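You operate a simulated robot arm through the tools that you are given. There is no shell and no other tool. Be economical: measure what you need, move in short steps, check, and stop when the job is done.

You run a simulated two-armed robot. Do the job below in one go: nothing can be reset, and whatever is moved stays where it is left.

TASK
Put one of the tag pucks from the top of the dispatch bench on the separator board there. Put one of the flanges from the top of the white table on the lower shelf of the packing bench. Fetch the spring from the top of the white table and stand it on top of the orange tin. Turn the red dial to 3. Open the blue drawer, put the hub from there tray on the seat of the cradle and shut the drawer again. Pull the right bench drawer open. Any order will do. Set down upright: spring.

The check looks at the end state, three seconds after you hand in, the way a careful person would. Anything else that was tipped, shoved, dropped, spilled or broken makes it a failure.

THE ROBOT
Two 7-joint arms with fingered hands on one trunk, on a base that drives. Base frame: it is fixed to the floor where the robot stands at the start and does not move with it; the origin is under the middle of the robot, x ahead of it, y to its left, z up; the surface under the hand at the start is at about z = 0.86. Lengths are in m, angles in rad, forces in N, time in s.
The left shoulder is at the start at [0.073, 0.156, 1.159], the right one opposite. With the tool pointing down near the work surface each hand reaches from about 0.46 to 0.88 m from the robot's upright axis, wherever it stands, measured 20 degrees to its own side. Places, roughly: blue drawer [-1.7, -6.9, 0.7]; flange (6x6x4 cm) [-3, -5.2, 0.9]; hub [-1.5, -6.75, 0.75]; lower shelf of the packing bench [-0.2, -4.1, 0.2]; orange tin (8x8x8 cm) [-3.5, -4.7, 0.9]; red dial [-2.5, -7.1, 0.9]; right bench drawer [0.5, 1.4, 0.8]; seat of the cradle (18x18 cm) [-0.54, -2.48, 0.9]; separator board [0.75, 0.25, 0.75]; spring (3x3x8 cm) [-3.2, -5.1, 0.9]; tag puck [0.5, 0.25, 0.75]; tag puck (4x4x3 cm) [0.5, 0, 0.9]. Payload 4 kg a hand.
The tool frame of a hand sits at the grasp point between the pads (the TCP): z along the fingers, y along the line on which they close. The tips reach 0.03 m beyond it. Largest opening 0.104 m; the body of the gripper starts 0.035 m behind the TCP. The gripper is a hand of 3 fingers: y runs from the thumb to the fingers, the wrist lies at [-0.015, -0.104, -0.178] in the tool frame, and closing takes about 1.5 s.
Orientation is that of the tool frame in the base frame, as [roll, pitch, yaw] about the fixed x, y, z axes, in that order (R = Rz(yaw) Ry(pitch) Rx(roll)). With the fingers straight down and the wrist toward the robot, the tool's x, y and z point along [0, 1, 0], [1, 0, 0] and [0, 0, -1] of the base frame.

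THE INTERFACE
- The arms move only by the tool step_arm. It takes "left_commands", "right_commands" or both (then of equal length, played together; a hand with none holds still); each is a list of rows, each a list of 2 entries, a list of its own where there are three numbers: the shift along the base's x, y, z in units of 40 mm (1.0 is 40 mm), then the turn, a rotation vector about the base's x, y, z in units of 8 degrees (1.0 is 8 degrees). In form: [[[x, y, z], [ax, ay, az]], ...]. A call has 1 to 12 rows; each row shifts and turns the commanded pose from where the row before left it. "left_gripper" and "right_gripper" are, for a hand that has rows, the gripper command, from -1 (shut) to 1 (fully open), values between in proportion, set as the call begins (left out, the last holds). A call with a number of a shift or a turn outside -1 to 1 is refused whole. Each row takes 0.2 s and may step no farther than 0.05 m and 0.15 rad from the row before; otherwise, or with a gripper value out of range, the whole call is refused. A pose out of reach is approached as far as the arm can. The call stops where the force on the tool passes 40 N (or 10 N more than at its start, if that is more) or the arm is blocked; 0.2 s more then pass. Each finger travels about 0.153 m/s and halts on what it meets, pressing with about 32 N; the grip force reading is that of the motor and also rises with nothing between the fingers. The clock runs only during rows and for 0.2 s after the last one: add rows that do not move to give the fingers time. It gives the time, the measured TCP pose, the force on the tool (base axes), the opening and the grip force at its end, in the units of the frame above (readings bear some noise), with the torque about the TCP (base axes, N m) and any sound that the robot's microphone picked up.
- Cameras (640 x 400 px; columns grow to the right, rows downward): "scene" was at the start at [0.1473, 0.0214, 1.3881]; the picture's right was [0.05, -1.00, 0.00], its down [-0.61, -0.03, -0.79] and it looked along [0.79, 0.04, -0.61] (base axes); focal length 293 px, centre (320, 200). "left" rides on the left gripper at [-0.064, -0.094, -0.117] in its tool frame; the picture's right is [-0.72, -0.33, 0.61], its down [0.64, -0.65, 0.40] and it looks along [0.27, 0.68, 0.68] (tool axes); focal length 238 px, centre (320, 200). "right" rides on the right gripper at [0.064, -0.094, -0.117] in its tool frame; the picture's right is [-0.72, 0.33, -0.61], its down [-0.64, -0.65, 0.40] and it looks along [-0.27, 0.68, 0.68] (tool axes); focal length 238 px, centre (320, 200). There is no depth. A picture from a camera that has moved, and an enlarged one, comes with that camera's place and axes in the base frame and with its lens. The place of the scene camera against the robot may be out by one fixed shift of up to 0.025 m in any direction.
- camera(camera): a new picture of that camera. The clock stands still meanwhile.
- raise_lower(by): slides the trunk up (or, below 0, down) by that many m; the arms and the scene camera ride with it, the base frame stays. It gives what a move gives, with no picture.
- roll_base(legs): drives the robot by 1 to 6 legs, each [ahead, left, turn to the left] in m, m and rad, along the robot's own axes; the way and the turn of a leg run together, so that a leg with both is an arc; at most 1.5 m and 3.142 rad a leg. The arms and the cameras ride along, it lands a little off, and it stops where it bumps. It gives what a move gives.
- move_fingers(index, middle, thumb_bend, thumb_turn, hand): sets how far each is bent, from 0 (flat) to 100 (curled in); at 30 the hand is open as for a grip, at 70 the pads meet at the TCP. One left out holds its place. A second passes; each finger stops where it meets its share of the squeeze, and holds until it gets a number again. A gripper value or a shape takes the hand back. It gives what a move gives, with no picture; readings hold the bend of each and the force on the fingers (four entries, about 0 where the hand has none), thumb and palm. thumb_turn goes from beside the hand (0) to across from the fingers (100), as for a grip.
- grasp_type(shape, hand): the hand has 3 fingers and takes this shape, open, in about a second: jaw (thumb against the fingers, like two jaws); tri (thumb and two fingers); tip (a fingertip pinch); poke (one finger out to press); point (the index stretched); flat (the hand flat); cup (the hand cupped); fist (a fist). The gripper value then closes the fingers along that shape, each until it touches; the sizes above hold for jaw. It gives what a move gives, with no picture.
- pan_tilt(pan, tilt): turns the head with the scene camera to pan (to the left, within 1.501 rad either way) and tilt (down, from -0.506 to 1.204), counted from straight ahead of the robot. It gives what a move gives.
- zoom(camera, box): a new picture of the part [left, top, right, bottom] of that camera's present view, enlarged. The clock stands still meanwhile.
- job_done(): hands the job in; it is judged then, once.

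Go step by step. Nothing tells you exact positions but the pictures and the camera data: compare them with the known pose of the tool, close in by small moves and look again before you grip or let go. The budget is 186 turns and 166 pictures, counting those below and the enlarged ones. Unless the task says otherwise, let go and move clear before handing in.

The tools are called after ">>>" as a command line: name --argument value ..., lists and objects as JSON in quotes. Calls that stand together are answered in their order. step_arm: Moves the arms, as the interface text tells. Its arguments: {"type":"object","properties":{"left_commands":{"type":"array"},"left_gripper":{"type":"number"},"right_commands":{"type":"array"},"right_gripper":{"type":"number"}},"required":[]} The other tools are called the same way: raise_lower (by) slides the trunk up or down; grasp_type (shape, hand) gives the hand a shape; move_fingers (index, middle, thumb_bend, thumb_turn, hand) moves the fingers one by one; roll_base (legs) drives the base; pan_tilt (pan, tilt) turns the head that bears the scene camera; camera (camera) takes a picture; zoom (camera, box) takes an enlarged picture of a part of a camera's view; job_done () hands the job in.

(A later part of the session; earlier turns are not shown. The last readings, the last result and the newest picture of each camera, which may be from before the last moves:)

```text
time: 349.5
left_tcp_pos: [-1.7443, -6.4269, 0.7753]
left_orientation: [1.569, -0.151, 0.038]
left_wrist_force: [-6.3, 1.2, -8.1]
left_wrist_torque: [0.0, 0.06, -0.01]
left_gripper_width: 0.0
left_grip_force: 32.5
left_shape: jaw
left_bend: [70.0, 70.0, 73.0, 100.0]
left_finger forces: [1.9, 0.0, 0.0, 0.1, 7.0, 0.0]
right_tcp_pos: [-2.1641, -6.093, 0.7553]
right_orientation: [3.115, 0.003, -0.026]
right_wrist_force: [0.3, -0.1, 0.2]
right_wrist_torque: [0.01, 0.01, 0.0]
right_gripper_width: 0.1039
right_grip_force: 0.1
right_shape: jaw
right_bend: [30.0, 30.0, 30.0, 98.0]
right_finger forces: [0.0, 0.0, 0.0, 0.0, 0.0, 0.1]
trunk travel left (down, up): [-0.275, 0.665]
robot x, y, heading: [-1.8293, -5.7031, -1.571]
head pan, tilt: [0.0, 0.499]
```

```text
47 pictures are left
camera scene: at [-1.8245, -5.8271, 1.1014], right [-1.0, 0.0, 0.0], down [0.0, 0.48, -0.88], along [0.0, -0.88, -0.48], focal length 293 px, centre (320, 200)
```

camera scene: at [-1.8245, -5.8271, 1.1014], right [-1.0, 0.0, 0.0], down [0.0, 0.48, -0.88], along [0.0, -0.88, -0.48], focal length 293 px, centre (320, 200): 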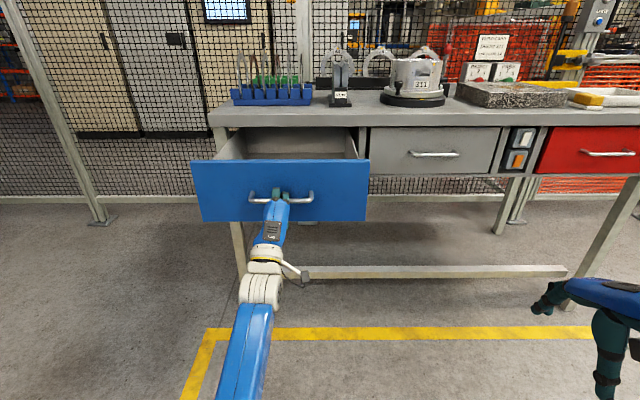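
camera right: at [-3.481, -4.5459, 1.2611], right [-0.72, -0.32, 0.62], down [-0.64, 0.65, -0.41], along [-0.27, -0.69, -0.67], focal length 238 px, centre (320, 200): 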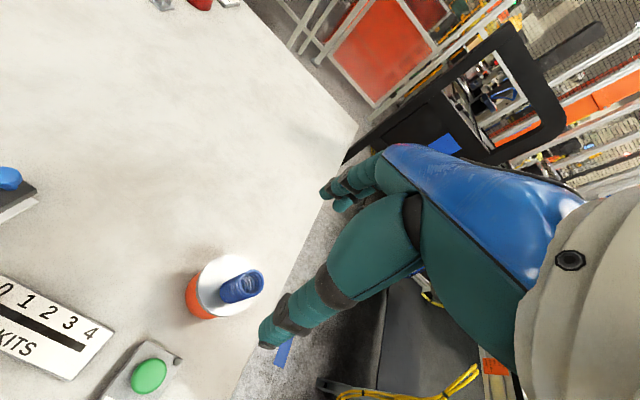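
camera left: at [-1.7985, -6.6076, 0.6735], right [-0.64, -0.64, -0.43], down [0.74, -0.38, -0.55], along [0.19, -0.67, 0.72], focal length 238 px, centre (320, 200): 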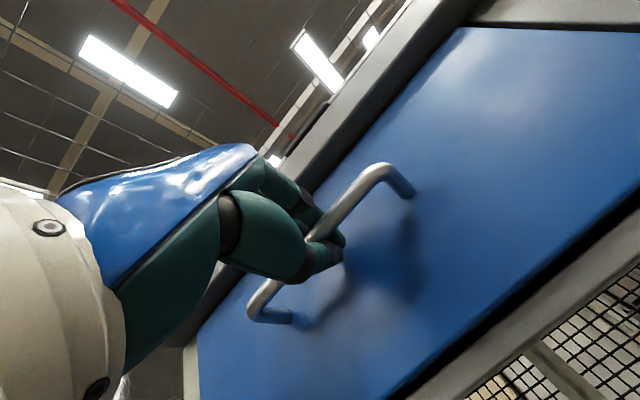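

The drawer is open by about 0.29 m. I'll release, back off, restore the hand, and raise the trunk to look inside.

>>> step_arm --left_commands '[[[0, 0, 0], [0, 0, 0]], [[0, 0, 0], [0, 0, 0]], [[0, 0, 0], [0, 0, 0]], [[0, 0, 0], [0, 0, 0]], [[0, 0, 0], [0, 0, 0]]]' --left_gripper 1

>>> roll_base --legs '[[-0.2, 0, 0]]'

>>> raise_lower --by 0.3

>>> step_arm --left_commands '[[[0.3, 0, 0.2], [0.94, 0, 0]], [[0.3, 0, 0.2], [0.94, 0, 0]], [[0.3, 0, 0.2], [0.94, 0, 0]], [[0.3, 0, 0.2], [0.94, 0, 0]], [[0.3, 0, 0.2], [0.94, 0, 0]], [[0.3, 0, 0.2], [0.94, 0, 0]], [[0.3, 0, 0.2], [0.94, 0, 0]], [[0.3, 0, 0.2], [0.94, 0, 0]], [[0, 0, 0.2], [0.94, 0, 0]], [[0, 0, 0.2], [0.94, 0, 0]], [[0, 0, 0.2], [0.94, 0, 0]], [[0, 0, 0.2], [0.94, 0, 0]]]'

>>> pan_tilt --pan 0.1 --tilt 0.6

>>> camera --camera "scene"

```text
time: 350.7
left_tcp_pos: [-1.7421, -6.4261, 0.7761]
left_orientation: [1.566, -0.15, 0.039]
left_wrist_force: [0.0, -0.6, -0.3]
left_wrist_torque: [0.0, 0.02, 0.0]
left_gripper_width: 0.1034
left_grip_force: 0.0
left_shape: jaw
left_bend: [30.0, 30.0, 30.0, 98.0]
left_finger forces: [0.0, 0.0, 0.1, 0.1, 0.1, 0.1]
right_tcp_pos: [-2.1631, -6.0897, 0.7579]
right_orientation: [3.115, 0.003, -0.028]
right_wrist_force: [-0.2, -0.3, 0.3]
right_wrist_torque: [0.0, 0.01, 0.03]
right_gripper_width: 0.1038
right_grip_force: 0.1
right_shape: jaw
right_bend: [30.0, 30.0, 30.0, 98.0]
right_finger forces: [0.1, 0.0, 0.0, 0.1, 0.0, 0.1]
trunk travel left (down, up): [-0.275, 0.665]
robot x, y, heading: [-1.8277, -5.6985, -1.574]
head pan, tilt: [0.0, 0.499]
```

```text
time: 352.3
left_tcp_pos: [-1.7409, -6.2264, 0.7782]
left_orientation: [1.564, -0.149, 0.04]
left_wrist_force: [-0.4, 0.6, 0.2]
left_wrist_torque: [0.03, 0.01, 0.01]
left_gripper_width: 0.1036
left_grip_force: 0.1
left_shape: jaw
left_bend: [30.0, 30.0, 30.0, 98.0]
left_finger forces: [0.1, 0.0, 0.0, 0.0, 0.1, 0.0]
right_tcp_pos: [-2.1612, -5.8907, 0.7571]
right_orientation: [3.111, 0.004, -0.025]
right_wrist_force: [-0.3, -0.6, -0.4]
right_wrist_torque: [-0.01, 0.03, -0.01]
right_gripper_width: 0.1038
right_grip_force: 0.1
right_shape: jaw
right_bend: [30.0, 30.0, 30.0, 98.0]
right_finger forces: [0.0, 0.0, 0.1, 0.0, 0.0, 0.0]
trunk travel left (down, up): [-0.275, 0.665]
robot x, y, heading: [-1.8258, -5.4993, -1.572]
head pan, tilt: [0.0, 0.499]
```

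```text
time: 355.3
left_tcp_pos: [-1.7394, -6.2261, 1.0776]
left_orientation: [1.565, -0.149, 0.038]
left_wrist_force: [-0.1, -0.6, 0.7]
left_wrist_torque: [0.01, 0.02, 0.0]
left_gripper_width: 0.1037
left_grip_force: 0.1
left_shape: jaw
left_bend: [30.0, 30.0, 30.0, 98.0]
left_finger forces: [0.1, 0.1, 0.1, 0.0, 0.0, 0.1]
right_tcp_pos: [-2.1614, -5.8908, 1.0572]
right_orientation: [3.111, 0.003, -0.027]
right_wrist_force: [0.7, -0.1, -0.1]
right_wrist_torque: [0.0, 0.0, -0.01]
right_gripper_width: 0.1036
right_grip_force: 0.0
right_shape: jaw
right_bend: [30.0, 30.0, 30.0, 98.0]
right_finger forces: [0.1, 0.1, 0.0, 0.1, 0.0, 0.0]
trunk travel left (down, up): [-0.575, 0.365]
robot x, y, heading: [-1.8274, -5.5006, -1.572]
head pan, tilt: [0.0, 0.499]
```

```text
time: 357.9
left_tcp_pos: [-1.6459, -6.2261, 1.1738]
left_orientation: [-3.135, -0.04, -0.147]
left_wrist_force: [0.2, 0.1, -0.2]
left_wrist_torque: [0.0, 0.01, 0.0]
left_gripper_width: 0.1037
left_grip_force: 0.1
left_shape: jaw
left_bend: [30.0, 30.0, 30.0, 98.0]
left_finger forces: [0.1, 0.1, 0.0, 0.0, 0.0, 0.0]
right_tcp_pos: [-2.1614, -5.8923, 1.0578]
right_orientation: [3.112, 0.002, -0.026]
right_wrist_force: [0.8, -0.5, 0.2]
right_wrist_torque: [-0.02, 0.01, -0.03]
right_gripper_width: 0.104
right_grip_force: 0.0
right_shape: jaw
right_bend: [30.0, 30.0, 30.0, 98.0]
right_finger forces: [0.1, 0.0, 0.0, 0.0, 0.0, 0.1]
trunk travel left (down, up): [-0.575, 0.365]
robot x, y, heading: [-1.8268, -5.4957, -1.568]
head pan, tilt: [0.0, 0.499]
```

```text
time: 358.6
left_tcp_pos: [-1.6446, -6.2252, 1.1739]
left_orientation: [-3.138, -0.04, -0.146]
left_wrist_force: [0.4, 0.6, 0.3]
left_wrist_torque: [0.03, 0.0, -0.03]
left_gripper_width: 0.1039
left_grip_force: 0.0
left_shape: jaw
left_bend: [30.0, 30.0, 30.0, 98.0]
left_finger forces: [0.0, 0.1, 0.0, 0.0, 0.1, 0.0]
right_tcp_pos: [-2.1609, -5.8918, 1.0587]
right_orientation: [3.113, 0.003, -0.027]
right_wrist_force: [-0.5, -1.5, 0.2]
right_wrist_torque: [0.01, -0.02, -0.02]
right_gripper_width: 0.1039
right_grip_force: 0.0
right_shape: jaw
right_bend: [30.0, 30.0, 30.0, 98.0]
right_finger forces: [0.0, 0.0, 0.0, 0.0, 0.0, 0.0]
trunk travel left (down, up): [-0.575, 0.365]
robot x, y, heading: [-1.8276, -5.4986, -1.573]
head pan, tilt: [0.099, 0.6]
```

```text
46 pictures are left
camera scene: at [-1.8137, -5.6244, 1.3925], right [-1.0, -0.1, 0.0], down [-0.05, 0.56, -0.82], along [0.08, -0.82, -0.57], focal length 293 px, centre (320, 200)
```

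scene: 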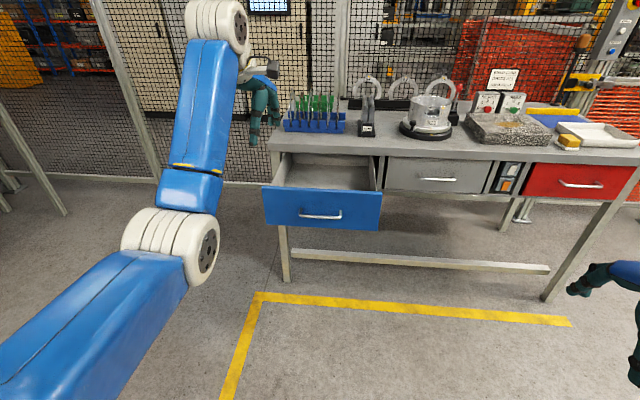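

The hub must be hidden behind the drawer's front wall. I'll drive forward and look down into it.

>>> roll_base --legs '[[0.25, 0, 0]]'

>>> pan_tilt --pan 0.1 --tilt 0.9

>>> camera --camera "scene"

>>> camera --camera "left"

```text
time: 360.4
left_tcp_pos: [-1.6508, -6.4736, 1.1747]
left_orientation: [-3.14, -0.04, -0.155]
left_wrist_force: [-0.1, -0.4, 0.5]
left_wrist_torque: [0.01, 0.0, 0.01]
left_gripper_width: 0.1037
left_grip_force: 0.2
left_shape: jaw
left_bend: [30.0, 30.0, 30.0, 98.0]
left_finger forces: [0.0, 0.1, 0.0, 0.0, 0.0, 0.1]
right_tcp_pos: [-2.1651, -6.1363, 1.0588]
right_orientation: [3.111, 0.002, -0.033]
right_wrist_force: [0.2, 0.6, -0.1]
right_wrist_torque: [0.02, 0.01, 0.0]
right_gripper_width: 0.1039
right_grip_force: 0.0
right_shape: jaw
right_bend: [30.0, 30.0, 30.0, 98.0]
right_finger forces: [0.1, 0.1, 0.0, 0.0, 0.0, 0.0]
trunk travel left (down, up): [-0.575, 0.365]
robot x, y, heading: [-1.8294, -5.7531, -1.579]
head pan, tilt: [0.099, 0.6]
```

```text
time: 361.2
left_tcp_pos: [-1.6506, -6.475, 1.1742]
left_orientation: [-3.138, -0.042, -0.155]
left_wrist_force: [-0.4, 0.6, 0.1]
left_wrist_torque: [0.02, 0.0, 0.01]
left_gripper_width: 0.104
left_grip_force: 0.1
left_shape: jaw
left_bend: [30.0, 30.0, 30.0, 98.0]
left_finger forces: [0.1, 0.0, 0.0, 0.0, 0.0, 0.0]
right_tcp_pos: [-2.165, -6.1381, 1.058]
right_orientation: [3.113, 0.004, -0.033]
right_wrist_force: [0.4, 0.1, -0.2]
right_wrist_torque: [0.03, -0.02, -0.01]
right_gripper_width: 0.1037
right_grip_force: 0.0
right_shape: jaw
right_bend: [30.0, 30.0, 30.0, 98.0]
right_finger forces: [0.1, 0.1, 0.0, 0.0, 0.1, 0.1]
trunk travel left (down, up): [-0.575, 0.365]
robot x, y, heading: [-1.8316, -5.7493, -1.584]
head pan, tilt: [0.099, 0.901]
```

```text
45 pictures are left
camera scene: at [-1.8167, -5.8608, 1.3677], right [-1.0, -0.09, 0.0], down [-0.07, 0.78, -0.62], along [0.06, -0.62, -0.79], focal length 293 px, centre (320, 200)
```

scene: 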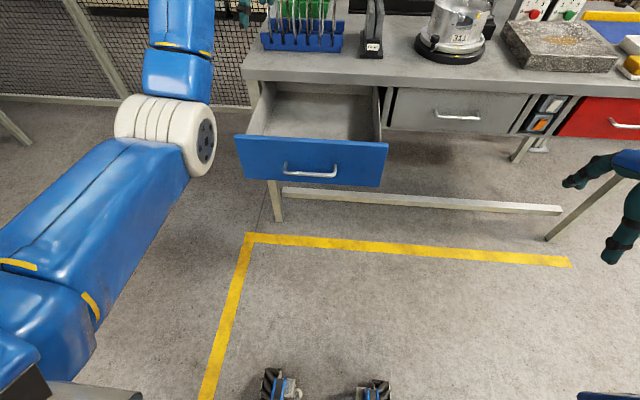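

```text
44 pictures are left
camera left: at [-1.7037, -6.3712, 1.2888], right [-0.64, 0.43, -0.64], down [0.75, 0.55, -0.38], along [0.19, -0.72, -0.67], focal length 238 px, centre (320, 200)
```

left: 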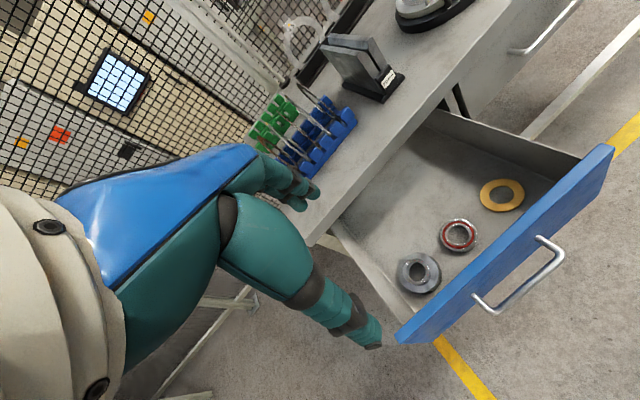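

Three parts lie behind the front wall. I'll zoom in to identify the hub.

>>> zoom --camera "left" --box '[370, 160, 546, 310]'

```text
2.67 times, centred on (458, 235) of left
camera zoom: at [-1.7037, -6.3712, 1.2888], right [-0.64, 0.43, -0.64], down [0.75, 0.55, -0.38], along [0.19, -0.72, -0.67], focal length 636 px, centre (-48, 107)
```

zoom: 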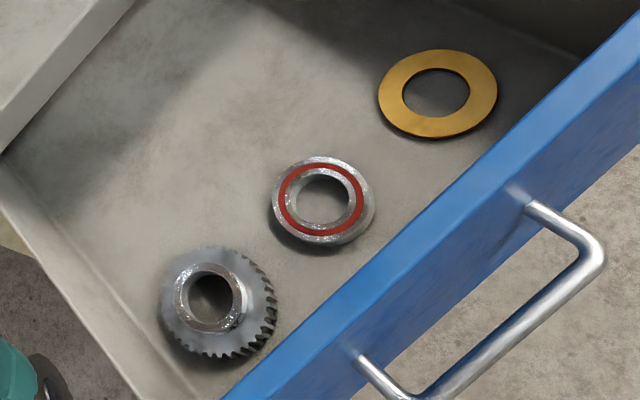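

The toothed part with the boss, at about (−1.62, −6.565), matches the hub's listed place. I'll bring the left hand above it.

>>> roll_base --legs '[[0.1, 0, 0]]'

>>> step_arm --left_commands '[[[0.4, 0, -0.9], [0, 0.15, 0.55]], [[0.4, 0, -0.9], [0, 0.15, 0.55]], [[0, 0, -0.9], [0, 0, 0]], [[0, 0, -0.9], [0, 0, 0]], [[0, 0, 0], [0, 0, 0]]]'

>>> camera --camera "left"

```text
time: 362.3
left_tcp_pos: [-1.6536, -6.5742, 1.1751]
left_orientation: [-3.141, -0.039, -0.157]
left_wrist_force: [0.1, 0.0, 0.1]
left_wrist_torque: [-0.02, 0.0, 0.0]
left_gripper_width: 0.1036
left_grip_force: 0.0
left_shape: jaw
left_bend: [30.0, 30.0, 30.0, 98.0]
left_finger forces: [0.0, 0.0, 0.0, 0.1, 0.0, 0.1]
right_tcp_pos: [-2.168, -6.2351, 1.059]
right_orientation: [3.11, 0.002, -0.038]
right_wrist_force: [-0.6, -0.9, 0.0]
right_wrist_torque: [-0.01, -0.01, 0.0]
right_gripper_width: 0.104
right_grip_force: 0.1
right_shape: jaw
right_bend: [30.0, 30.0, 30.0, 98.0]
right_finger forces: [0.0, 0.1, 0.0, 0.0, 0.1, 0.1]
trunk travel left (down, up): [-0.575, 0.365]
robot x, y, heading: [-1.8298, -5.8487, -1.581]
head pan, tilt: [0.099, 0.901]
```

```text
time: 363.5
left_tcp_pos: [-1.6225, -6.5751, 1.0295]
left_orientation: [3.139, 0.002, -0.002]
left_wrist_force: [0.2, -0.2, 0.1]
left_wrist_torque: [0.01, 0.0, 0.0]
left_gripper_width: 0.1038
left_grip_force: 0.1
left_shape: jaw
left_bend: [30.0, 30.0, 30.0, 98.0]
left_finger forces: [0.1, 0.0, 0.0, 0.0, 0.0, 0.1]
right_tcp_pos: [-2.1679, -6.2364, 1.0588]
right_orientation: [3.109, 0.004, -0.037]
right_wrist_force: [-0.4, -0.8, -0.7]
right_wrist_torque: [-0.02, -0.02, -0.02]
right_gripper_width: 0.1039
right_grip_force: 0.1
right_shape: jaw
right_bend: [30.0, 30.0, 30.0, 98.0]
right_finger forces: [0.1, 0.1, 0.0, 0.1, 0.1, 0.0]
trunk travel left (down, up): [-0.575, 0.365]
robot x, y, heading: [-1.8328, -5.8495, -1.577]
head pan, tilt: [0.099, 0.901]
```

```text
42 pictures are left
camera left: at [-1.686, -6.48, 1.1465], right [-0.72, 0.33, -0.61], down [0.64, 0.65, -0.41], along [0.27, -0.69, -0.68], focal length 238 px, centre (320, 200)
```

left: 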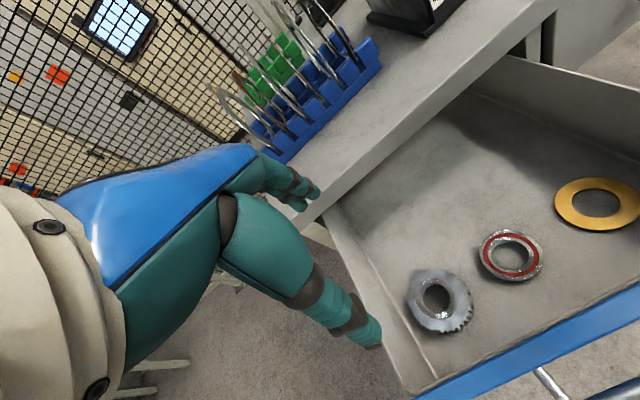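

The hand is right above the hub. I'll descend to z ≈ 0.87 and measure again.

>>> step_arm --left_commands '[[[0, 0.1, -0.9], [0, 0, 0]], [[0, 0, -0.9], [0, 0, 0]], [[0, 0, -0.9], [0, 0, 0]], [[0, 0, -0.9], [0, 0, 0]], [[0, 0, 0], [0, 0, 0]]]'

>>> camera --camera "left"

```text
time: 364.7
left_tcp_pos: [-1.6219, -6.5716, 0.8866]
left_orientation: [3.141, 0.004, -0.004]
left_wrist_force: [0.3, 0.4, 0.1]
left_wrist_torque: [0.01, 0.0, 0.02]
left_gripper_width: 0.1035
left_grip_force: 0.1
left_shape: jaw
left_bend: [30.0, 30.0, 30.0, 98.0]
left_finger forces: [0.0, 0.1, 0.0, 0.0, 0.0, 0.1]
right_tcp_pos: [-2.1666, -6.2344, 1.0594]
right_orientation: [3.109, 0.005, -0.035]
right_wrist_force: [-0.1, 0.1, -0.6]
right_wrist_torque: [0.0, 0.01, 0.01]
right_gripper_width: 0.1037
right_grip_force: 0.0
right_shape: jaw
right_bend: [30.0, 30.0, 30.0, 98.0]
right_finger forces: [0.0, 0.1, 0.0, 0.1, 0.0, 0.0]
trunk travel left (down, up): [-0.575, 0.365]
robot x, y, heading: [-1.8314, -5.8506, -1.585]
head pan, tilt: [0.099, 0.901]
```

```text
41 pictures are left
camera left: at [-1.685, -6.4755, 1.0035], right [-0.72, 0.33, -0.61], down [0.64, 0.65, -0.41], along [0.27, -0.69, -0.68], focal length 238 px, centre (320, 200)
```

left: 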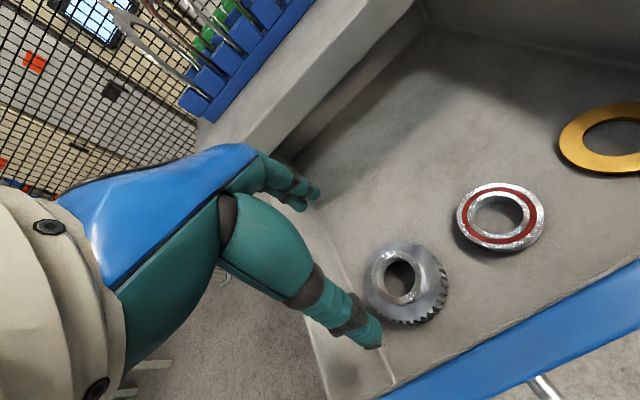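

The hub's boss top is at about (−1.616, −6.584, 0.71), close behind the drawer's front wall. I'll use the right hand with its fingers closing along x so the wrist clears the wall. First: clear the left hand, raise the trunk, shift left, and rotate the right hand.

>>> step_arm --left_commands '[[[0, 0, 1], [0, 0, 0]], [[0, 0, 1], [0, 0, 0]], [[0, 0, 1], [0, 0, 0]], [[0, 0, 1], [0, 0, 0]], [[0.3, 0.7, 0.6], [0, 0, 0]], [[0.3, 0.9, 0], [0, 0, 0]], [[0.3, 0.9, 0], [0, 0, 0]], [[0.3, 0.9, 0], [0, 0, 0]], [[0.3, 0.9, 0], [0, 0, 0]], [[0, 0.9, 0], [0, 0, 0]]]'

>>> raise_lower --by 0.2

>>> roll_base --legs '[[0, 0.2, 0]]'

>>> step_arm --right_commands '[[[0.6, -0.6, 0], [0, 0, 0.95]], [[0.6, -0.6, 0], [0, 0, 0.95]], [[0.6, -0.6, 0], [0, 0, 0.95]], [[0.6, -0.6, 0], [0, 0, 0.95]], [[0.6, -0.6, 0], [0, 0, 0.95]], [[0.6, -0.6, 0], [0, 0, 0.95]], [[0.6, -0.6, 0], [0, 0, 0.95]], [[0.6, -0.6, 0], [0, 0, 0.95]], [[0.6, -0.6, 0], [0, 0, 0.95]], [[0.6, -0.6, 0], [0, 0, 0.95]], [[0.6, -0.6, 0], [0, 0, 0.95]], [[0.6, -0.6, 0], [0, 0, 0.95]]]'

>>> camera --camera "right"

```text
time: 366.9
left_tcp_pos: [-1.5602, -6.3608, 1.0724]
left_orientation: [3.14, 0.003, -0.002]
left_wrist_force: [0.2, -0.2, 0.6]
left_wrist_torque: [-0.02, -0.01, 0.03]
left_gripper_width: 0.1035
left_grip_force: 0.0
left_shape: jaw
left_bend: [30.0, 30.0, 30.0, 98.0]
left_finger forces: [0.0, 0.1, 0.1, 0.0, 0.0, 0.0]
right_tcp_pos: [-2.1657, -6.2351, 1.0603]
right_orientation: [3.109, 0.006, -0.036]
right_wrist_force: [-0.6, 0.8, 0.4]
right_wrist_torque: [0.0, -0.03, -0.02]
right_gripper_width: 0.1037
right_grip_force: 0.1
right_shape: jaw
right_bend: [30.0, 30.0, 30.0, 98.0]
right_finger forces: [0.0, 0.1, 0.0, 0.1, 0.0, 0.1]
trunk travel left (down, up): [-0.575, 0.365]
robot x, y, heading: [-1.8294, -5.849, -1.581]
head pan, tilt: [0.099, 0.901]
```

```text
time: 369.1
left_tcp_pos: [-1.5613, -6.362, 1.2716]
left_orientation: [3.14, 0.001, -0.003]
left_wrist_force: [-0.9, -0.5, 0.5]
left_wrist_torque: [-0.02, -0.02, -0.02]
left_gripper_width: 0.1038
left_grip_force: 0.1
left_shape: jaw
left_bend: [30.0, 30.0, 30.0, 98.0]
left_finger forces: [0.0, 0.0, 0.0, 0.0, 0.1, 0.0]
right_tcp_pos: [-2.1663, -6.236, 1.2586]
right_orientation: [3.11, 0.004, -0.036]
right_wrist_force: [0.6, 0.3, -0.6]
right_wrist_torque: [0.04, -0.01, -0.01]
right_gripper_width: 0.1036
right_grip_force: 0.1
right_shape: jaw
right_bend: [30.0, 30.0, 30.0, 98.0]
right_finger forces: [0.0, 0.0, 0.1, 0.0, 0.0, 0.1]
trunk travel left (down, up): [-0.775, 0.165]
robot x, y, heading: [-1.8317, -5.8488, -1.583]
head pan, tilt: [0.099, 0.901]
```

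```text
time: 370.7
left_tcp_pos: [-1.3709, -6.3636, 1.2726]
left_orientation: [3.14, -0.003, -0.003]
left_wrist_force: [-0.7, 0.5, 0.2]
left_wrist_torque: [0.02, -0.05, -0.01]
left_gripper_width: 0.1036
left_grip_force: 0.0
left_shape: jaw
left_bend: [30.0, 30.0, 30.0, 98.0]
left_finger forces: [0.0, 0.1, 0.0, 0.0, 0.0, 0.0]
right_tcp_pos: [-1.9763, -6.239, 1.2574]
right_orientation: [3.11, -0.002, -0.036]
right_wrist_force: [-0.6, -0.8, -0.2]
right_wrist_torque: [-0.03, -0.05, 0.01]
right_gripper_width: 0.1035
right_grip_force: 0.0
right_shape: jaw
right_bend: [30.0, 30.0, 30.0, 98.0]
right_finger forces: [0.0, 0.0, 0.0, 0.0, 0.0, 0.1]
trunk travel left (down, up): [-0.775, 0.165]
robot x, y, heading: [-1.6332, -5.8498, -1.578]
head pan, tilt: [0.099, 0.901]
```

```text
time: 373.3
left_tcp_pos: [-1.3596, -6.3626, 1.2695]
left_orientation: [-3.141, 0.007, -0.003]
left_wrist_force: [0.9, 0.1, -1.5]
left_wrist_torque: [-0.02, 0.01, 0.0]
left_gripper_width: 0.1039
left_grip_force: 0.1
left_shape: jaw
left_bend: [30.0, 30.0, 30.0, 98.0]
left_finger forces: [0.0, 0.1, 0.1, 0.1, 0.0, 0.0]
right_tcp_pos: [-1.678, -6.5281, 1.2596]
right_orientation: [3.108, 0.003, 1.559]
right_wrist_force: [0.5, -0.3, -0.2]
right_wrist_torque: [0.0, 0.0, 0.03]
right_gripper_width: 0.1039
right_grip_force: 0.0
right_shape: jaw
right_bend: [30.0, 30.0, 30.0, 98.0]
right_finger forces: [0.0, 0.0, 0.0, 0.1, 0.1, 0.1]
trunk travel left (down, up): [-0.775, 0.165]
robot x, y, heading: [-1.638, -5.8504, -1.576]
head pan, tilt: [0.099, 0.901]
```

```text
40 pictures are left
camera right: at [-1.7748, -6.4621, 1.3735], right [0.3, -0.72, 0.62], down [-0.65, -0.63, -0.42], along [0.7, -0.28, -0.66], focal length 238 px, centre (320, 200)
```

right: 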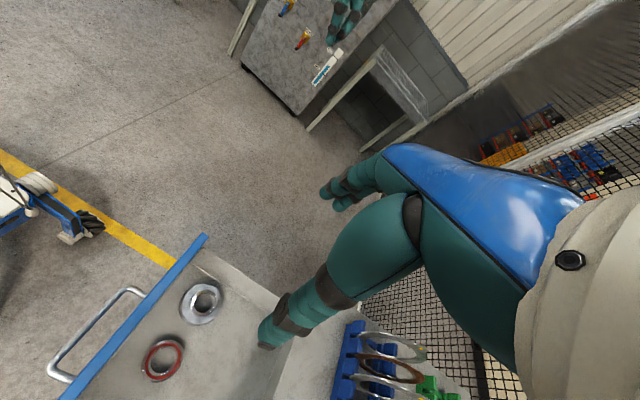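

The hub shows at (−1.61, −6.577). I'll align and descend to about z 0.9.

>>> step_arm --right_commands '[[[0.82, -0.64, 0], [0, 0.12, 0.05]], [[0.82, -0.64, 0], [0, 0.12, 0.05]], [[0, 0, -0.95], [0, 0, 0]], [[0, 0, -0.95], [0, 0, 0]], [[0, 0, -0.95], [0, 0, 0]], [[0, 0, -0.95], [0, 0, 0]], [[0, 0, -0.95], [0, 0, 0]], [[0, 0, -0.95], [0, 0, 0]], [[0, 0, -0.95], [0, 0, 0]], [[0, 0, -0.95], [0, 0, 0]], [[0, 0, -0.95], [0, 0, 0]], [[0, 0, 0], [0, 0, 0]]]'

>>> camera --camera "right"

>>> camera --camera "scene"

```text
time: 375.9
left_tcp_pos: [-1.3615, -6.3617, 1.272]
left_orientation: [3.138, 0.003, -0.001]
left_wrist_force: [-0.4, -0.1, -0.8]
left_wrist_torque: [0.01, -0.02, -0.04]
left_gripper_width: 0.1039
left_grip_force: 0.0
left_shape: jaw
left_bend: [30.0, 30.0, 30.0, 98.0]
left_finger forces: [0.0, 0.0, 0.0, 0.0, 0.0, 0.0]
right_tcp_pos: [-1.6316, -6.5, 0.9244]
right_orientation: [3.141, 0.004, 1.57]
right_wrist_force: [-0.1, -1.0, 0.3]
right_wrist_torque: [0.0, 0.01, -0.01]
right_gripper_width: 0.104
right_grip_force: 0.3
right_shape: jaw
right_bend: [30.0, 30.0, 30.0, 98.0]
right_finger forces: [0.1, 0.1, 0.1, 0.1, 0.0, 0.1]
right hand out of reach, approached as far as the arm can: row 2, 6, 7, 8, 9, 10, 11
trunk travel left (down, up): [-0.775, 0.165]
robot x, y, heading: [-1.6361, -5.8505, -1.578]
head pan, tilt: [0.099, 0.901]
```

```text
39 pictures are left
camera right: at [-1.7264, -6.4336, 1.041], right [0.33, -0.72, 0.62], down [-0.65, -0.64, -0.4], along [0.68, -0.27, -0.68], focal length 238 px, centre (320, 200)
```

right: 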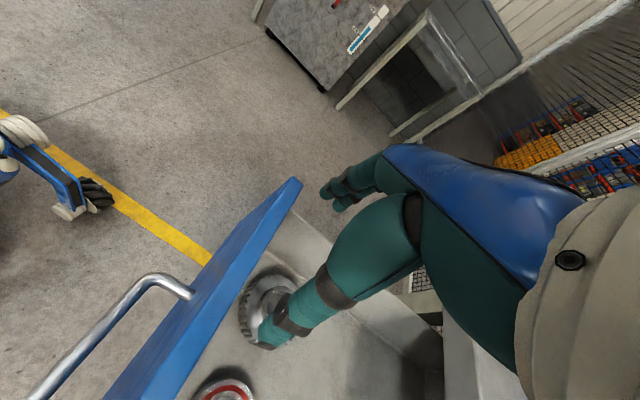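

```text
38 pictures are left
camera scene: at [-1.6167, -5.964, 1.5677], right [-1.0, -0.09, 0.0], down [-0.07, 0.78, -0.62], along [0.06, -0.62, -0.79], focal length 293 px, centre (320, 200)
```

scene: 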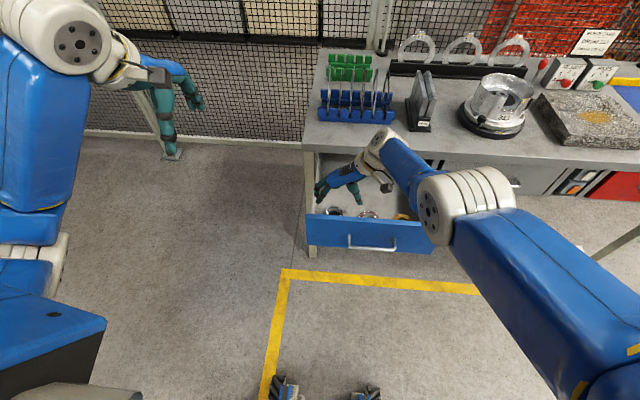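

The arm is at its reach limit, so I'll drive 8 cm closer and continue down.

>>> roll_base --legs '[[0.085, 0, 0]]'

>>> step_arm --right_commands '[[[0.4, 0, -0.3], [0, 0, 0]], [[0, 0, -0.9], [0, 0, 0]], [[0, 0, -0.9], [0, 0, 0]], [[0, 0, 0], [0, 0, 0]]]'

>>> camera --camera "right"

```text
time: 377.0
left_tcp_pos: [-1.3627, -6.4385, 1.2773]
left_orientation: [3.13, 0.004, 0.001]
left_wrist_force: [-0.2, 0.1, -0.2]
left_wrist_torque: [-0.03, 0.02, 0.01]
left_gripper_width: 0.1039
left_grip_force: 0.1
left_shape: jaw
left_bend: [30.0, 30.0, 30.0, 98.0]
left_finger forces: [0.1, 0.0, 0.1, 0.0, 0.0, 0.0]
right_tcp_pos: [-1.6333, -6.5776, 0.9305]
right_orientation: [-3.141, 0.012, 1.57]
right_wrist_force: [-0.8, -0.1, 0.0]
right_wrist_torque: [0.0, 0.01, 0.02]
right_gripper_width: 0.1038
right_grip_force: 0.0
right_shape: jaw
right_bend: [30.0, 30.0, 30.0, 98.0]
right_finger forces: [0.1, 0.0, 0.2, 0.1, 0.0, 0.0]
trunk travel left (down, up): [-0.775, 0.165]
robot x, y, heading: [-1.6336, -5.937, -1.577]
head pan, tilt: [0.099, 0.901]
```

```text
time: 378.0
left_tcp_pos: [-1.3627, -6.4495, 1.2712]
left_orientation: [3.14, 0.004, -0.002]
left_wrist_force: [0.2, -0.3, 0.1]
left_wrist_torque: [0.04, 0.02, 0.03]
left_gripper_width: 0.1037
left_grip_force: 0.0
left_shape: jaw
left_bend: [30.0, 30.0, 30.0, 98.0]
left_finger forces: [0.0, 0.0, 0.0, 0.0, 0.0, 0.0]
right_tcp_pos: [-1.6163, -6.5475, 0.8578]
right_orientation: [-3.141, 0.0, 1.571]
right_wrist_force: [0.0, -0.3, 0.5]
right_wrist_torque: [0.01, 0.0, -0.02]
right_gripper_width: 0.1041
right_grip_force: 0.0
right_shape: jaw
right_bend: [30.0, 30.0, 30.0, 98.0]
right_finger forces: [0.1, 0.0, 0.0, 0.1, 0.0, 0.1]
right hand out of reach, approached as far as the arm can: row 1, 2, 3
trunk travel left (down, up): [-0.775, 0.165]
robot x, y, heading: [-1.6347, -5.9381, -1.58]
head pan, tilt: [0.099, 0.901]
```

```text
37 pictures are left
camera right: at [-1.7113, -6.4825, 0.9746], right [0.33, -0.72, 0.61], down [-0.65, -0.64, -0.4], along [0.68, -0.27, -0.68], focal length 238 px, centre (320, 200)
```

right: 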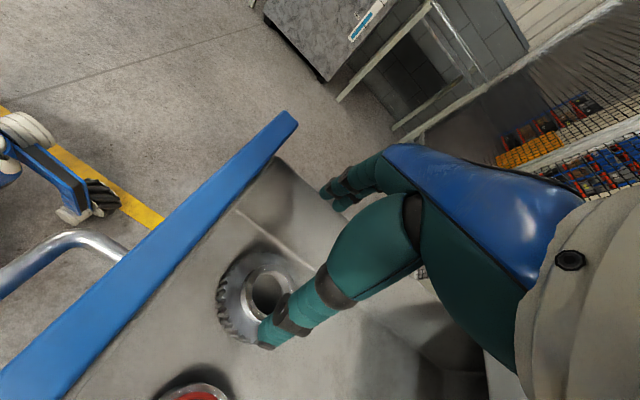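

Lowering by the arm pulls it back, so I'll use the trunk to go down and the arm to correct y.

>>> raise_lower --by -0.06

>>> step_arm --right_commands '[[[0, -0.4, 0], [0, 0, 0]], [[0, -0.4, 0], [0, 0, 0]], [[0, 0, 0], [0, 0, 0]]]'

>>> camera --camera "right"

```text
time: 378.5
left_tcp_pos: [-1.3656, -6.4434, 1.2495]
left_orientation: [3.135, -0.001, 0.0]
left_wrist_force: [-0.5, -0.4, -1.1]
left_wrist_torque: [0.0, -0.01, 0.01]
left_gripper_width: 0.1036
left_grip_force: 0.0
left_shape: jaw
left_bend: [30.0, 30.0, 30.0, 98.0]
left_finger forces: [0.0, 0.0, 0.0, 0.1, 0.0, 0.1]
right_tcp_pos: [-1.6174, -6.5505, 0.8437]
right_orientation: [3.131, 0.018, 1.568]
right_wrist_force: [-2.6, 1.1, 10.6]
right_wrist_torque: [0.17, -0.72, 0.15]
right_gripper_width: 0.104
right_grip_force: 0.0
right_shape: jaw
right_bend: [29.0, 30.0, 30.0, 98.0]
right_finger forces: [12.3, 0.0, 0.1, 0.2, 0.0, 0.0]
trunk travel left (down, up): [-0.75, 0.19]
robot x, y, heading: [-1.6337, -5.9358, -1.577]
head pan, tilt: [0.099, 0.901]
stopped: the force on the tool passed its limit at 55 N (the readings are from after the stop); the commanded pose is now the measured one
```

```text
time: 379.3
left_tcp_pos: [-1.363, -6.4451, 1.2479]
left_orientation: [3.137, 0.002, -0.001]
left_wrist_force: [0.2, -0.1, 0.3]
left_wrist_torque: [0.03, 0.0, -0.01]
left_gripper_width: 0.1038
left_grip_force: 0.2
left_shape: jaw
left_bend: [30.0, 30.0, 30.0, 98.0]
left_finger forces: [0.0, 0.0, 0.0, 0.0, 0.0, 0.0]
right_tcp_pos: [-1.6177, -6.5602, 0.8519]
right_orientation: [3.133, 0.016, 1.568]
right_wrist_force: [0.3, -0.4, -0.7]
right_wrist_torque: [-0.02, 0.02, 0.0]
right_gripper_width: 0.1039
right_grip_force: 0.1
right_shape: jaw
right_bend: [30.0, 30.0, 30.0, 98.0]
right_finger forces: [0.0, 0.0, 0.0, 0.0, 0.0, 0.1]
right hand out of reach, approached as far as the arm can: row 1, 2
trunk travel left (down, up): [-0.75, 0.19]
robot x, y, heading: [-1.6344, -5.9402, -1.573]
head pan, tilt: [0.099, 0.901]
```

```text
36 pictures are left
camera right: at [-1.7124, -6.4932, 0.9674], right [0.32, -0.71, 0.63], down [-0.65, -0.64, -0.4], along [0.69, -0.28, -0.67], focal length 238 px, centre (320, 200)
```

right: 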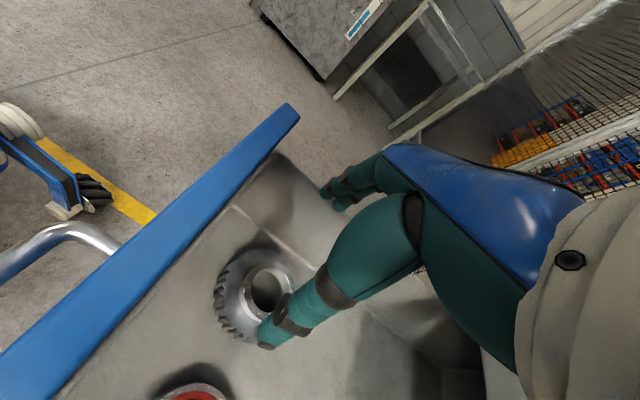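

A finger touched the drawer's side wall. I'll narrow the opening, centre with the base, and lower again with the trunk.

>>> move_fingers --hand "right" --index 39 --middle 39 --thumb_bend 39

>>> roll_base --legs '[[0.02, -0.005, 0]]'

>>> raise_lower --by -0.07

>>> camera --camera "right"

```text
time: 380.3
left_tcp_pos: [-1.3634, -6.4459, 1.2487]
left_orientation: [3.136, 0.0, -0.002]
left_wrist_force: [-0.4, 0.3, -0.1]
left_wrist_torque: [0.02, 0.0, 0.01]
left_gripper_width: 0.1038
left_grip_force: 0.0
left_shape: jaw
left_bend: [30.0, 30.0, 30.0, 98.0]
left_finger forces: [0.1, 0.1, 0.0, 0.0, 0.0, 0.0]
right_tcp_pos: [-1.6168, -6.5605, 0.8519]
right_orientation: [3.135, 0.013, 1.569]
right_wrist_force: [-0.4, 0.4, -0.6]
right_wrist_torque: [0.02, 0.0, 0.02]
right_gripper_width: 0.081
right_grip_force: 0.0
right_shape: fingers
right_bend: [39.0, 39.0, 39.0, 98.0]
right_finger forces: [0.0, 0.0, 0.1, 0.0, 0.0, 0.0]
trunk travel left (down, up): [-0.75, 0.19]
robot x, y, heading: [-1.6344, -5.9363, -1.583]
head pan, tilt: [0.099, 0.901]
```

```text
time: 381.1
left_tcp_pos: [-1.3678, -6.4602, 1.2519]
left_orientation: [3.132, 0.004, -0.004]
left_wrist_force: [0.0, 0.5, 0.3]
left_wrist_torque: [0.0, 0.01, 0.0]
left_gripper_width: 0.1037
left_grip_force: 0.1
left_shape: jaw
left_bend: [30.0, 30.0, 30.0, 98.0]
left_finger forces: [0.0, 0.0, 0.1, 0.0, 0.0, 0.1]
right_tcp_pos: [-1.6221, -6.5762, 0.8553]
right_orientation: [3.133, 0.021, 1.566]
right_wrist_force: [0.1, 0.0, 1.0]
right_wrist_torque: [-0.04, 0.01, -0.01]
right_gripper_width: 0.0811
right_grip_force: 0.1
right_shape: fingers
right_bend: [39.0, 39.0, 39.0, 98.0]
right_finger forces: [0.0, 0.0, 0.1, 0.0, 0.0, 0.1]
trunk travel left (down, up): [-0.75, 0.19]
robot x, y, heading: [-1.6429, -5.9604, -1.581]
head pan, tilt: [0.099, 0.901]
```

```text
time: 382.2
left_tcp_pos: [-1.3662, -6.4633, 1.1796]
left_orientation: [3.136, 0.003, 0.0]
left_wrist_force: [0.1, 0.0, 0.0]
left_wrist_torque: [-0.02, -0.02, 0.01]
left_gripper_width: 0.1039
left_grip_force: 0.0
left_shape: jaw
left_bend: [30.0, 30.0, 30.0, 98.0]
left_finger forces: [0.0, 0.0, 0.1, 0.0, 0.1, 0.0]
right_tcp_pos: [-1.6202, -6.5819, 0.7818]
right_orientation: [3.136, 0.018, 1.567]
right_wrist_force: [0.0, 0.3, 0.0]
right_wrist_torque: [0.02, -0.02, -0.03]
right_gripper_width: 0.0812
right_grip_force: 0.1
right_shape: fingers
right_bend: [39.0, 39.0, 39.0, 98.0]
right_finger forces: [0.0, 0.0, 0.1, 0.0, 0.0, 0.0]
trunk travel left (down, up): [-0.68, 0.26]
robot x, y, heading: [-1.6418, -5.9587, -1.581]
head pan, tilt: [0.099, 0.901]
```

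```text
35 pictures are left
camera right: at [-1.7154, -6.5145, 0.8975], right [0.32, -0.71, 0.63], down [-0.65, -0.65, -0.4], along [0.69, -0.28, -0.67], focal length 238 px, centre (320, 200)
```

right: 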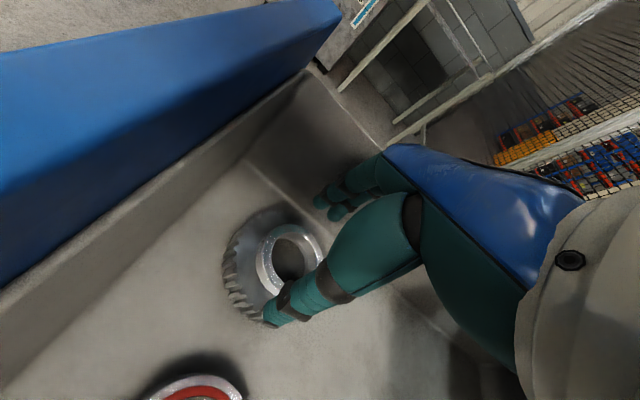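

Still clear. I'll continue down another 5 cm by trunk.

>>> raise_lower --by -0.045

>>> camera --camera "right"

```text
time: 383.1
left_tcp_pos: [-1.3662, -6.4616, 1.135]
left_orientation: [3.131, 0.003, 0.001]
left_wrist_force: [-0.3, 0.5, 0.8]
left_wrist_torque: [-0.01, 0.01, 0.0]
left_gripper_width: 0.1038
left_grip_force: 0.1
left_shape: jaw
left_bend: [30.0, 30.0, 30.0, 98.0]
left_finger forces: [0.1, 0.1, 0.0, 0.0, 0.0, 0.0]
right_tcp_pos: [-1.6218, -6.5796, 0.7392]
right_orientation: [3.135, 0.02, 1.566]
right_wrist_force: [1.6, -0.8, 9.8]
right_wrist_torque: [-0.01, -0.12, -0.06]
right_gripper_width: 0.0912
right_grip_force: 5.8
right_shape: fingers
right_bend: [35.0, 37.0, 35.0, 97.0]
right_finger forces: [6.0, 2.0, 0.0, 0.0, 4.6, 0.0]
trunk travel left (down, up): [-0.635, 0.305]
robot x, y, heading: [-1.6421, -5.9582, -1.576]
head pan, tilt: [0.099, 0.901]
```

```text
34 pictures are left
camera right: at [-1.7161, -6.5127, 0.8542], right [0.32, -0.71, 0.63], down [-0.65, -0.65, -0.4], along [0.69, -0.28, -0.67], focal length 238 px, centre (320, 200)
```

right: 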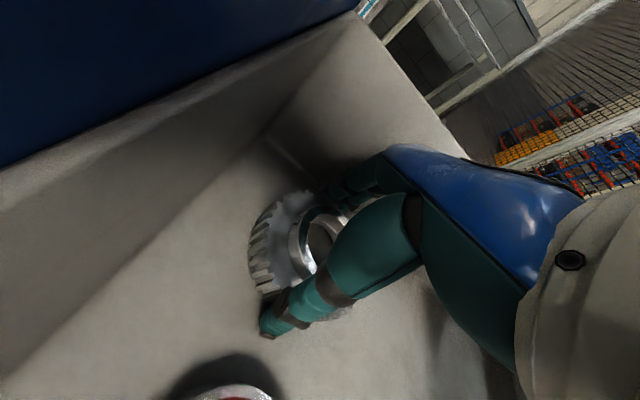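

The fingertips rest on the gear's rim. I'll raise a few millimetres and close onto the boss.

>>> raise_lower --by 0.008

>>> step_arm --right_commands '[[[0, 0, 0], [0, 0, 0]], [[0, 0, 0], [0, 0, 0]], [[0, 0, 0], [0, 0, 0]], [[0, 0, 0], [0, 0, 0]], [[0, 0, 0], [0, 0, 0]], [[0, 0, 0], [0, 0, 0]], [[0, 0, 0], [0, 0, 0]]]' --right_gripper -1

>>> camera --camera "right"

```text
time: 383.7
left_tcp_pos: [-1.3681, -6.4628, 1.1431]
left_orientation: [3.136, 0.002, -0.001]
left_wrist_force: [0.0, 0.5, -0.2]
left_wrist_torque: [0.01, -0.01, -0.01]
left_gripper_width: 0.1038
left_grip_force: 0.0
left_shape: jaw
left_bend: [30.0, 30.0, 30.0, 98.0]
left_finger forces: [0.0, 0.0, 0.1, 0.0, 0.0, 0.0]
right_tcp_pos: [-1.6225, -6.5801, 0.7439]
right_orientation: [3.136, 0.012, 1.567]
right_wrist_force: [0.6, 0.3, 0.2]
right_wrist_torque: [0.0, -0.05, 0.0]
right_gripper_width: 0.0899
right_grip_force: 3.7
right_shape: fingers
right_bend: [36.0, 38.0, 35.0, 97.0]
right_finger forces: [2.5, 1.4, 0.0, 0.0, 3.7, 0.0]
trunk travel left (down, up): [-0.643, 0.297]
robot x, y, heading: [-1.6404, -5.9588, -1.58]
head pan, tilt: [0.099, 0.901]
```

```text
time: 385.3
left_tcp_pos: [-1.3683, -6.4642, 1.1413]
left_orientation: [3.134, 0.002, -0.004]
left_wrist_force: [0.2, 0.2, 0.6]
left_wrist_torque: [0.0, 0.03, -0.01]
left_gripper_width: 0.1038
left_grip_force: 0.1
left_shape: jaw
left_bend: [30.0, 30.0, 30.0, 98.0]
left_finger forces: [0.0, 0.0, 0.1, 0.0, 0.0, 0.0]
right_tcp_pos: [-1.622, -6.5798, 0.7443]
right_orientation: [3.134, 0.018, 1.567]
right_wrist_force: [0.1, -0.7, -0.4]
right_wrist_torque: [-0.02, 0.02, -0.01]
right_gripper_width: 0.0877
right_grip_force: 32.5
right_shape: jaw
right_bend: [28.0, 33.0, 46.0, 99.0]
right_finger forces: [21.9, 8.9, 0.0, 0.0, 31.2, 0.1]
trunk travel left (down, up): [-0.643, 0.297]
robot x, y, heading: [-1.6366, -5.9582, -1.58]
head pan, tilt: [0.099, 0.901]
```

```text
33 pictures are left
camera right: at [-1.7163, -6.5144, 0.8601], right [0.32, -0.71, 0.63], down [-0.65, -0.65, -0.4], along [0.69, -0.28, -0.67], focal length 238 px, centre (320, 200)
```

right: 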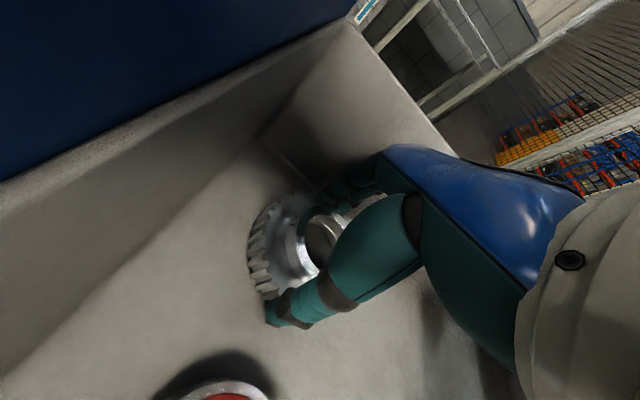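

It's gripped around the gear rim with good force. I'll test by lifting slightly with the trunk.

>>> raise_lower --by 0.05

>>> raise_lower --by 0.15

>>> camera --camera "right"

```text
time: 386.2
left_tcp_pos: [-1.3681, -6.4652, 1.1914]
left_orientation: [3.137, 0.004, -0.003]
left_wrist_force: [-0.5, 0.1, -1.1]
left_wrist_torque: [0.01, -0.01, -0.01]
left_gripper_width: 0.1037
left_grip_force: 0.1
left_shape: jaw
left_bend: [30.0, 30.0, 30.0, 98.0]
left_finger forces: [0.0, 0.0, 0.0, 0.0, 0.0, 0.0]
right_tcp_pos: [-1.6218, -6.5809, 0.795]
right_orientation: [3.134, 0.015, 1.566]
right_wrist_force: [0.9, -0.1, -6.6]
right_wrist_torque: [0.07, 0.04, 0.02]
right_gripper_width: 0.088
right_grip_force: 32.0
right_shape: jaw
right_bend: [28.0, 33.0, 46.0, 99.0]
right_finger forces: [21.8, 9.2, 0.0, 0.0, 31.1, 0.0]
trunk travel left (down, up): [-0.693, 0.247]
robot x, y, heading: [-1.6393, -5.9561, -1.576]
head pan, tilt: [0.099, 0.901]
```

```text
time: 387.9
left_tcp_pos: [-1.3675, -6.4632, 1.3416]
left_orientation: [3.133, 0.005, -0.001]
left_wrist_force: [0.2, 0.7, -0.3]
left_wrist_torque: [-0.02, -0.02, 0.0]
left_gripper_width: 0.1039
left_grip_force: 0.2
left_shape: jaw
left_bend: [30.0, 30.0, 30.0, 98.0]
left_finger forces: [0.1, 0.0, 0.0, 0.0, 0.1, 0.0]
right_tcp_pos: [-1.6201, -6.5825, 0.9439]
right_orientation: [3.134, 0.015, 1.567]
right_wrist_force: [-0.1, -0.1, -4.9]
right_wrist_torque: [0.06, 0.03, -0.03]
right_gripper_width: 0.0877
right_grip_force: 32.1
right_shape: jaw
right_bend: [28.0, 33.0, 46.0, 99.0]
right_finger forces: [21.8, 9.2, 0.0, 0.0, 31.1, 0.0]
trunk travel left (down, up): [-0.843, 0.097]
robot x, y, heading: [-1.6382, -5.957, -1.58]
head pan, tilt: [0.099, 0.901]
```

```text
32 pictures are left
camera right: at [-1.7161, -6.5151, 1.0598], right [0.32, -0.71, 0.63], down [-0.65, -0.64, -0.4], along [0.69, -0.28, -0.67], focal length 238 px, centre (320, 200)
```

right: 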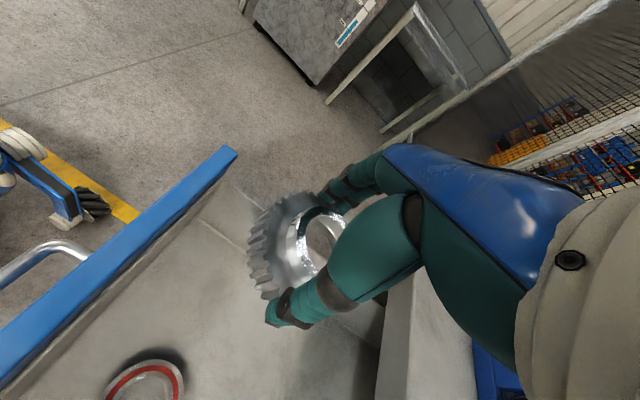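

The hub is held securely. I'll back away from the drawer and move the right hand aside, then prepare the left hand to push the drawer shut.

>>> raise_lower --by 0.05

>>> roll_base --legs '[[-0.18, 0, 0], [-0.2, 0, 0]]'

>>> step_arm --right_commands '[[[-0.7, 0.3, 0.3], [0, 0, 0]], [[-0.7, 0.3, 0.3], [0, 0, 0]], [[-0.7, 0.3, 0.3], [0, 0, 0]], [[-0.7, 0.3, 0.3], [0, 0, 0]], [[-0.7, 0.3, 0.3], [0, 0, 0]], [[-0.7, 0.3, 0.3], [0, 0, 0]], [[-0.7, 0.3, 0.3], [0, 0, 0]], [[0, 0, 0], [0, 0, 0]]]'

>>> raise_lower --by -0.4

```text
time: 388.9
left_tcp_pos: [-1.3672, -6.4641, 1.3928]
left_orientation: [3.134, 0.001, -0.002]
left_wrist_force: [-0.4, 0.2, 0.1]
left_wrist_torque: [0.02, -0.01, 0.01]
left_gripper_width: 0.1038
left_grip_force: 0.1
left_shape: jaw
left_bend: [30.0, 30.0, 30.0, 98.0]
left_finger forces: [0.1, 0.1, 0.0, 0.0, 0.0, 0.0]
right_tcp_pos: [-1.622, -6.5816, 0.9953]
right_orientation: [3.135, 0.014, 1.567]
right_wrist_force: [0.4, 0.9, -6.3]
right_wrist_torque: [0.01, 0.01, 0.01]
right_gripper_width: 0.0876
right_grip_force: 31.9
right_shape: jaw
right_bend: [28.0, 33.0, 46.0, 99.0]
right_finger forces: [21.8, 9.1, 0.0, 0.1, 31.1, 0.0]
trunk travel left (down, up): [-0.893, 0.047]
robot x, y, heading: [-1.6395, -5.9556, -1.575]
head pan, tilt: [0.099, 0.901]
```

```text
time: 391.6
left_tcp_pos: [-1.3639, -6.0856, 1.3895]
left_orientation: [3.138, 0.004, -0.003]
left_wrist_force: [-0.2, 0.5, 1.2]
left_wrist_torque: [0.05, 0.0, 0.03]
left_gripper_width: 0.1039
left_grip_force: 0.2
left_shape: jaw
left_bend: [30.0, 30.0, 30.0, 98.0]
left_finger forces: [0.1, 0.0, 0.1, 0.0, 0.0, 0.1]
right_tcp_pos: [-1.6178, -6.2004, 0.9924]
right_orientation: [3.136, 0.012, 1.567]
right_wrist_force: [-0.3, -0.9, -7.0]
right_wrist_torque: [0.08, 0.02, -0.02]
right_gripper_width: 0.0876
right_grip_force: 32.2
right_shape: jaw
right_bend: [28.0, 33.0, 46.0, 99.0]
right_finger forces: [21.8, 9.4, 0.0, 0.0, 31.1, 0.1]
trunk travel left (down, up): [-0.893, 0.047]
robot x, y, heading: [-1.6353, -5.5737, -1.583]
head pan, tilt: [0.099, 0.901]
```

```text
time: 393.4
left_tcp_pos: [-1.3676, -6.0777, 1.3945]
left_orientation: [3.133, 0.003, -0.003]
left_wrist_force: [0.2, 0.5, -0.2]
left_wrist_torque: [-0.03, 0.04, 0.01]
left_gripper_width: 0.1039
left_grip_force: 0.0
left_shape: jaw
left_bend: [30.0, 30.0, 30.0, 98.0]
left_finger forces: [0.1, 0.0, 0.0, 0.1, 0.0, 0.0]
right_tcp_pos: [-1.8108, -6.2238, 1.0223]
right_orientation: [3.132, 0.016, 1.565]
right_wrist_force: [0.5, -1.0, -6.5]
right_wrist_torque: [0.05, 0.03, 0.0]
right_gripper_width: 0.0873
right_grip_force: 31.9
right_shape: jaw
right_bend: [28.0, 33.0, 46.0, 99.0]
right_finger forces: [21.8, 9.5, 0.1, 0.0, 31.3, 0.0]
right hand out of reach, approached as far as the arm can: row 1, 2, 3, 4, 5, 6, 7
trunk travel left (down, up): [-0.893, 0.047]
robot x, y, heading: [-1.6368, -5.575, -1.581]
head pan, tilt: [0.099, 0.901]
```

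```text
time: 397.2
left_tcp_pos: [-1.3675, -6.0788, 0.9927]
left_orientation: [3.133, 0.002, -0.003]
left_wrist_force: [0.2, -0.7, 0.8]
left_wrist_torque: [0.01, 0.0, 0.0]
left_gripper_width: 0.1037
left_grip_force: 0.1
left_shape: jaw
left_bend: [30.0, 30.0, 30.0, 98.0]
left_finger forces: [0.0, 0.0, 0.0, 0.0, 0.1, 0.0]
right_tcp_pos: [-1.8091, -6.2221, 0.6222]
right_orientation: [3.134, 0.015, 1.566]
right_wrist_force: [0.8, 0.3, -6.3]
right_wrist_torque: [0.03, -0.01, 0.01]
right_gripper_width: 0.0873
right_grip_force: 31.5
right_shape: jaw
right_bend: [28.0, 33.0, 46.0, 99.0]
right_finger forces: [21.6, 9.5, 0.0, 0.0, 31.1, 0.0]
trunk travel left (down, up): [-0.493, 0.447]
robot x, y, heading: [-1.6352, -5.5742, -1.59]
head pan, tilt: [0.099, 0.901]
```

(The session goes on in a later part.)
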